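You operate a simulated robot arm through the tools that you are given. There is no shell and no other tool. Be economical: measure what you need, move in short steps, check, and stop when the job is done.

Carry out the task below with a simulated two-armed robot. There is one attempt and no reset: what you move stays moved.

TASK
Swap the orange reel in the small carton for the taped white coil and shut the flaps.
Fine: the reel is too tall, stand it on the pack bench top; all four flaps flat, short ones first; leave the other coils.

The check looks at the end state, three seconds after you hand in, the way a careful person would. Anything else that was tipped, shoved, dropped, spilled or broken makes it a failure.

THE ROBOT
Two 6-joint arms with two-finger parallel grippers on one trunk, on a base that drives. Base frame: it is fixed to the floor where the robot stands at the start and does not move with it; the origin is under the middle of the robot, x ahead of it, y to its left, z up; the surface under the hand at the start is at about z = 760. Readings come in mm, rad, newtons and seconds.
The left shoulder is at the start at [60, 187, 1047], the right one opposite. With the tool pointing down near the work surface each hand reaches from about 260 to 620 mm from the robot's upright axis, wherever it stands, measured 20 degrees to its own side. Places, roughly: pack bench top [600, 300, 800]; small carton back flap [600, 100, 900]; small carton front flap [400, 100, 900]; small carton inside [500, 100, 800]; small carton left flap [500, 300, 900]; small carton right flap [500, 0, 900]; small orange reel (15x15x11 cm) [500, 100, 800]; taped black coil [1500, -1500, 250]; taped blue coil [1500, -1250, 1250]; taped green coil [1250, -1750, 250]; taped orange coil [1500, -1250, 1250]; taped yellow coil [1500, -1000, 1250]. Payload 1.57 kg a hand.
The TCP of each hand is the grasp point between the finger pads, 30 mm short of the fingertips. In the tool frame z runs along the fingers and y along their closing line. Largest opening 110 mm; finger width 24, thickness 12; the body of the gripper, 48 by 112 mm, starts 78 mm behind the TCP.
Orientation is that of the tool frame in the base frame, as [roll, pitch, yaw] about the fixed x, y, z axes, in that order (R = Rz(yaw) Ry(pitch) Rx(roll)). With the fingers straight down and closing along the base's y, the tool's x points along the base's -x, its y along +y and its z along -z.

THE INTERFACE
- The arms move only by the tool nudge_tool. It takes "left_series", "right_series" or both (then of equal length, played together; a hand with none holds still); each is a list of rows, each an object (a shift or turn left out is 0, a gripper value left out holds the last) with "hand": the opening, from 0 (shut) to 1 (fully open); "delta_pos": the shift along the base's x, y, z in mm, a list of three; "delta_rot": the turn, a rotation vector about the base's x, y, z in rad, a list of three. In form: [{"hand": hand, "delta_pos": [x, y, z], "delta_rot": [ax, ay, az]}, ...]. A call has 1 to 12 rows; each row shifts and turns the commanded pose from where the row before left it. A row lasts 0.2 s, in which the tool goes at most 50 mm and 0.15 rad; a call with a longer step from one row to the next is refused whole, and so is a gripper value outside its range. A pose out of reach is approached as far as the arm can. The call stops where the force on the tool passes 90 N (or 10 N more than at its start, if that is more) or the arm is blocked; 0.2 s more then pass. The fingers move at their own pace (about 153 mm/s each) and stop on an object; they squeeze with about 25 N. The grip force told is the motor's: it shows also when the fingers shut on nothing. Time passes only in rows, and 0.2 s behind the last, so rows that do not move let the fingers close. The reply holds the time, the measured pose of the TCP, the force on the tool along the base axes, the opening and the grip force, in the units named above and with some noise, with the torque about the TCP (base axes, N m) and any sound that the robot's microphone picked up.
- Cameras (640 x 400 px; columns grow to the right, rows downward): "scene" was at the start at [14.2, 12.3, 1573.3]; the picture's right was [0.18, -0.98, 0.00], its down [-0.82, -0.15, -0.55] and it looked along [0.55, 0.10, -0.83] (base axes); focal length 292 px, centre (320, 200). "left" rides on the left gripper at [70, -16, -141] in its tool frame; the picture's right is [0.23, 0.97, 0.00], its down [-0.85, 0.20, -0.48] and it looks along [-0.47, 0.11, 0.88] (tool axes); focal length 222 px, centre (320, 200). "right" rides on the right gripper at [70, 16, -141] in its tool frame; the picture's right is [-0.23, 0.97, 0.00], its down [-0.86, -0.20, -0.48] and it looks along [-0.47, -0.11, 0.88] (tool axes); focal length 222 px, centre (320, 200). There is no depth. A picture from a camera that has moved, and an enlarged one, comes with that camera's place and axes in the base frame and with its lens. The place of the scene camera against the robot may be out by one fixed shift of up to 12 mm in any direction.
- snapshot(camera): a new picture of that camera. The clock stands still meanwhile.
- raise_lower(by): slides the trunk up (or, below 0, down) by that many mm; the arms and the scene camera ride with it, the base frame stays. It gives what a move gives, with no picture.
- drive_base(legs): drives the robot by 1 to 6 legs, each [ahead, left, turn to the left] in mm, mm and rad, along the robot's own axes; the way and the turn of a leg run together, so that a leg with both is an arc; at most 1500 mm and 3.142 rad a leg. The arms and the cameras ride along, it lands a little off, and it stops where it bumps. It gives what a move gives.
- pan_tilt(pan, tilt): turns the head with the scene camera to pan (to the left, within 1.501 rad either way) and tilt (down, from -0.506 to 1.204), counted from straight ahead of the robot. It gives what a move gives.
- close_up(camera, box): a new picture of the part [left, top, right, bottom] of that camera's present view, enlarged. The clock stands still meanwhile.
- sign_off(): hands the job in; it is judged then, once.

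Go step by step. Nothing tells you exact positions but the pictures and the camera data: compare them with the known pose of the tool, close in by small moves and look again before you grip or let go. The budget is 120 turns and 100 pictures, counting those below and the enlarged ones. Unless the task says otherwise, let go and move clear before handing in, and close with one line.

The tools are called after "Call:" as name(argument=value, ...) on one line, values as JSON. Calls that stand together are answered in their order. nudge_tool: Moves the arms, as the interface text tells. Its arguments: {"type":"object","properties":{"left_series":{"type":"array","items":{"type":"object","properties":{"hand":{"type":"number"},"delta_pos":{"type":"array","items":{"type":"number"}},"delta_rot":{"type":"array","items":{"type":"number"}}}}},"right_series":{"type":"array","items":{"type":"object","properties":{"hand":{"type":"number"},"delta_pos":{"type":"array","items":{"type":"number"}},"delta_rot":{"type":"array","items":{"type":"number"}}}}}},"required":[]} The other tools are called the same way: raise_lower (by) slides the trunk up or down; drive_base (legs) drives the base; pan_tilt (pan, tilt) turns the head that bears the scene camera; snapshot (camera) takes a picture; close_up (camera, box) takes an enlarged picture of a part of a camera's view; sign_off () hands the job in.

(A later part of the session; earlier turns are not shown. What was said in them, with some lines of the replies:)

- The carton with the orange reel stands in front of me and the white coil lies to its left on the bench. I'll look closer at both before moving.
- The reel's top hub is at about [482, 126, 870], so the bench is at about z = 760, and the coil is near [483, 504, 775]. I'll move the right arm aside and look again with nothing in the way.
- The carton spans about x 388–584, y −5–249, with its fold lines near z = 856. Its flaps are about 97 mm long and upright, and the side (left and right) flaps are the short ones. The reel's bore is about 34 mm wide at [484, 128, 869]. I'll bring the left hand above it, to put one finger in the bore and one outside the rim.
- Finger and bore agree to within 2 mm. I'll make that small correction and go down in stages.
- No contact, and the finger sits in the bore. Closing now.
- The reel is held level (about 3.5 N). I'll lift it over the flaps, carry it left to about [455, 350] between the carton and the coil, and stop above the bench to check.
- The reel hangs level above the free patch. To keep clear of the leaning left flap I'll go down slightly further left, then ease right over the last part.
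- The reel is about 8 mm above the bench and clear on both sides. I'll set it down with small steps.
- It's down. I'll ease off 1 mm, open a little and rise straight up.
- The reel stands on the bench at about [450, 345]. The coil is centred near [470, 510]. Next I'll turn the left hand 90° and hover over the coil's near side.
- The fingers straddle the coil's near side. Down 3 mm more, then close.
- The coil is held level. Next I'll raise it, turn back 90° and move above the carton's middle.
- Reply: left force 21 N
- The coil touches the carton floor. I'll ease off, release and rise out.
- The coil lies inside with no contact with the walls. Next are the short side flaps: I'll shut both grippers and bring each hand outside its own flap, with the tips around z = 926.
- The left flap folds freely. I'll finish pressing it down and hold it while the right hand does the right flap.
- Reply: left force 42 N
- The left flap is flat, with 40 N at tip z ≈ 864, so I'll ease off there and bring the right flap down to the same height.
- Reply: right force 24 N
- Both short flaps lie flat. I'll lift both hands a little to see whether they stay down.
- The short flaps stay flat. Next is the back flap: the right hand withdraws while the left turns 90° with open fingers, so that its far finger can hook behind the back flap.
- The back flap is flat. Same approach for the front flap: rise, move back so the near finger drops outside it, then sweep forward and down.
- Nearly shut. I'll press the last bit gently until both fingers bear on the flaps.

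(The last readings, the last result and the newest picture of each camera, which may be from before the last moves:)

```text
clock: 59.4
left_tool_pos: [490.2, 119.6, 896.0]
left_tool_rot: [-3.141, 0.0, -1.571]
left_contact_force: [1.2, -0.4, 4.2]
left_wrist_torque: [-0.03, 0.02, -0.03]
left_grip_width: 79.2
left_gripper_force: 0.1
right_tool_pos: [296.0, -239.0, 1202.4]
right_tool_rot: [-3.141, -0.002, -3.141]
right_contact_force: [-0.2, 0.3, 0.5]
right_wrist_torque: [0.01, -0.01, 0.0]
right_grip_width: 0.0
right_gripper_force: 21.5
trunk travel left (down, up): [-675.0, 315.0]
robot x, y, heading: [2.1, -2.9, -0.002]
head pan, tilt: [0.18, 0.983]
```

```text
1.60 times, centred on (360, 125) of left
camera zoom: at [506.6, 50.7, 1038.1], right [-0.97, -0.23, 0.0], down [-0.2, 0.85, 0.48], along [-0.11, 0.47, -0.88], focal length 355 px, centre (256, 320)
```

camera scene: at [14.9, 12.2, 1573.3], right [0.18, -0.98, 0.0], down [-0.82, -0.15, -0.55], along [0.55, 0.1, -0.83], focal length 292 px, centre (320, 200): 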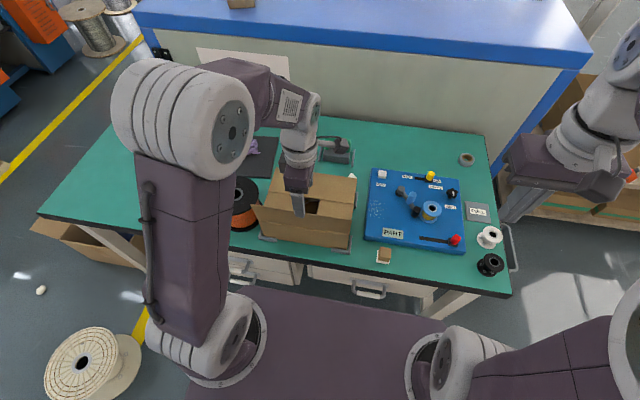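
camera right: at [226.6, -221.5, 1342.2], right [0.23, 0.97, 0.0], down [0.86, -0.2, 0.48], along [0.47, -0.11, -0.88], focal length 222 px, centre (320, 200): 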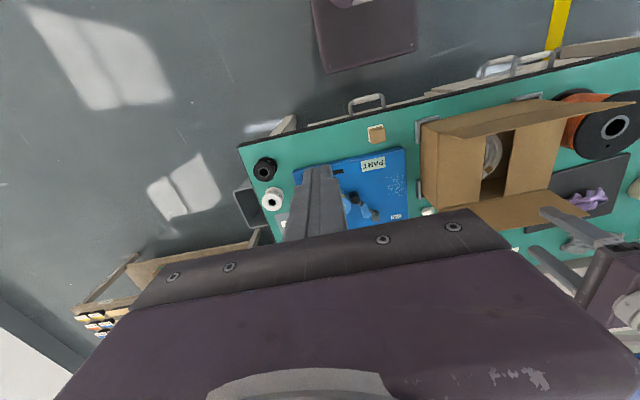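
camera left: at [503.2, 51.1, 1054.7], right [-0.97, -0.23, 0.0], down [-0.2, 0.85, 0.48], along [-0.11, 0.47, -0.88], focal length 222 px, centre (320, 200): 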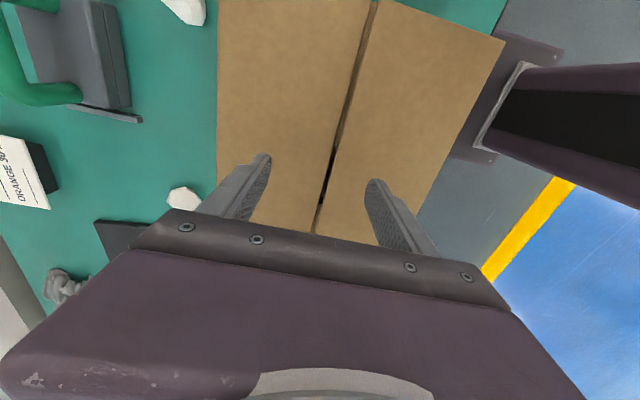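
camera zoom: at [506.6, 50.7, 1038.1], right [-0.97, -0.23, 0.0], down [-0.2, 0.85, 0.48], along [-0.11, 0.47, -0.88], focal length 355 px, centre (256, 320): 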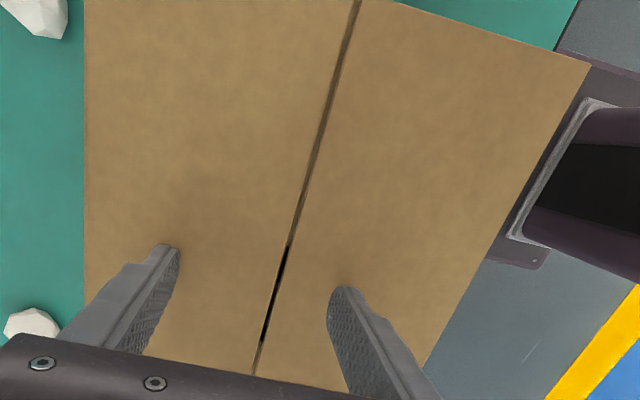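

Both fingers touch lightly. I'll press 2 mm more to seat the flaps, then rise and clear both arms to check.

Call:
nudge_tool(left_series=[{"delta_pos": [0, 0, -1.5]}, {"delta_pos": [0, 0, -1]}, {}, {"delta_pos": [0, 0, 10]}, {"delta_pos": [0, 0, 40]}, {"delta_pos": [0, 0, 45]}, {"delta_pos": [0, 20, 45]}, {"delta_pos": [-15, 35, 20]}, {"delta_pos": [-20, 40, 0]}, {"delta_pos": [-20, 40, 0]}, {"delta_pos": [-20, 40, 0]}, {}])

Call:
snapshot(camera="scene")

Call:
close_up(camera="scene", box=[200, 110, 400, 260])

Call:
snapshot(camera="left")

Call:
close_up(camera="right", box=[360, 50, 640, 240])

```text
clock: 62.0
left_tool_pos: [413.0, 296.5, 1053.9]
left_tool_rot: [3.139, 0.002, -1.569]
left_contact_force: [-0.2, -0.1, -0.5]
left_wrist_torque: [0.02, 0.03, -0.01]
left_grip_width: 80.0
left_gripper_force: 0.0
right_tool_pos: [296.0, -238.3, 1200.7]
right_tool_rot: [3.141, 0.0, -3.141]
right_contact_force: [1.1, 0.9, 0.9]
right_wrist_torque: [0.0, 0.01, 0.04]
right_grip_width: 0.0
right_gripper_force: 21.3
trunk travel left (down, up): [-675.0, 315.0]
robot x, y, heading: [0.5, -0.1, -0.002]
head pan, tilt: [0.18, 0.983]
```

```text
29 pictures are left
camera scene: at [14.9, 11.3, 1573.3], right [0.18, -0.98, 0.0], down [-0.82, -0.15, -0.55], along [0.55, 0.1, -0.83], focal length 292 px, centre (320, 200)
```

scene: 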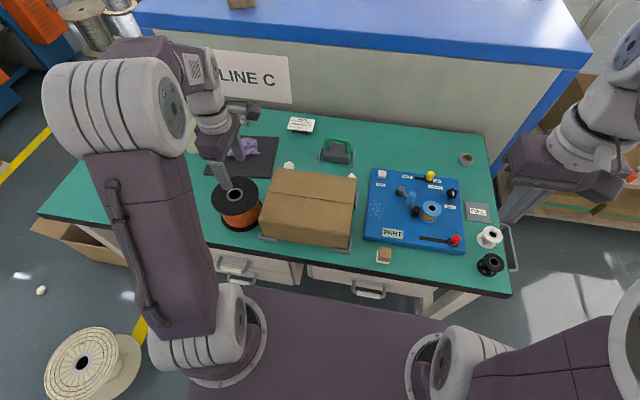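

```text
2.67 times, centred on (300, 185) of scene
camera zoom: at [14.9, 11.3, 1573.3], right [0.18, -0.98, 0.0], down [-0.82, -0.15, -0.55], along [0.55, 0.1, -0.83], focal length 778 px, centre (373, 240)
```

zoom: 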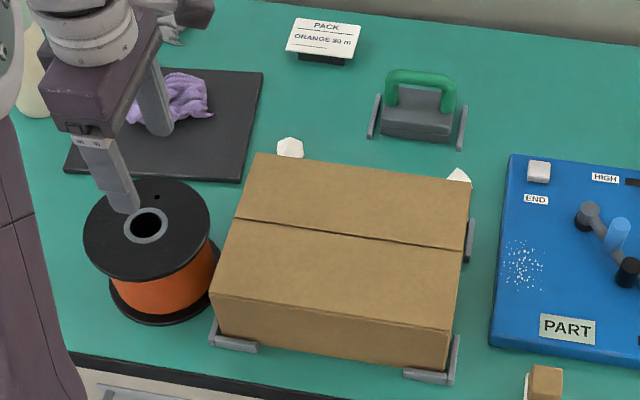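

```text
27 pictures are left
camera left: at [430.3, 227.1, 1194.5], right [-0.97, -0.23, 0.0], down [-0.2, 0.85, 0.48], along [-0.11, 0.47, -0.88], focal length 222 px, centre (320, 200)
```

left: 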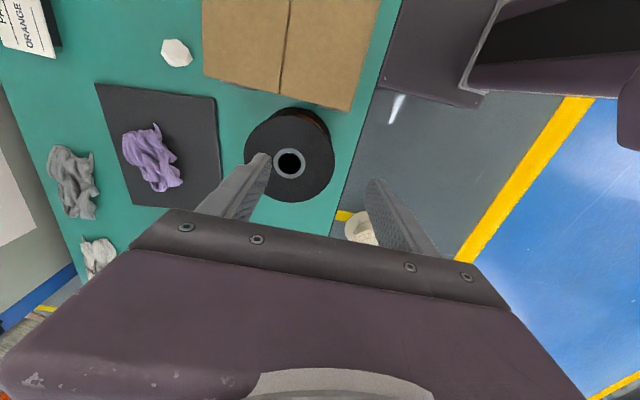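

```text
2.11 times, centred on (500, 145) of right
camera zoom: at [227.2, -222.5, 1341.8], right [0.23, 0.97, 0.0], down [0.86, -0.2, 0.48], along [0.47, -0.11, -0.88], focal length 468 px, centre (-59, 316)
```

zoom: 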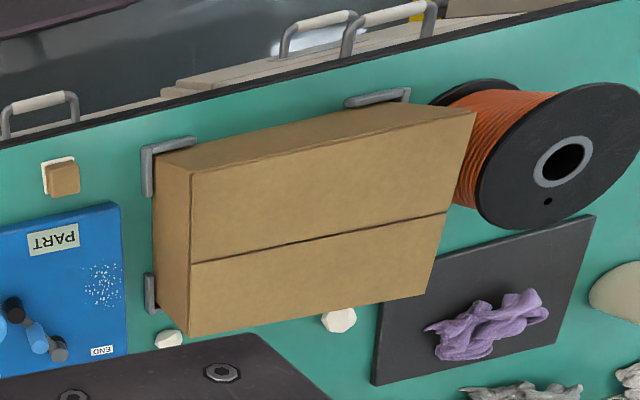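

The carton is shut with all four flaps flat, the coil is inside, the reel stands upright on the bench, and both arms are clear. Handing in.

Call:
sign_off()

```text
The job is handed in.
```

The taped white coil is in the small carton in place of the orange reel, which now stands on the pack bench. All four flaps are shut flat, short ones first, and the other coils were left alone.
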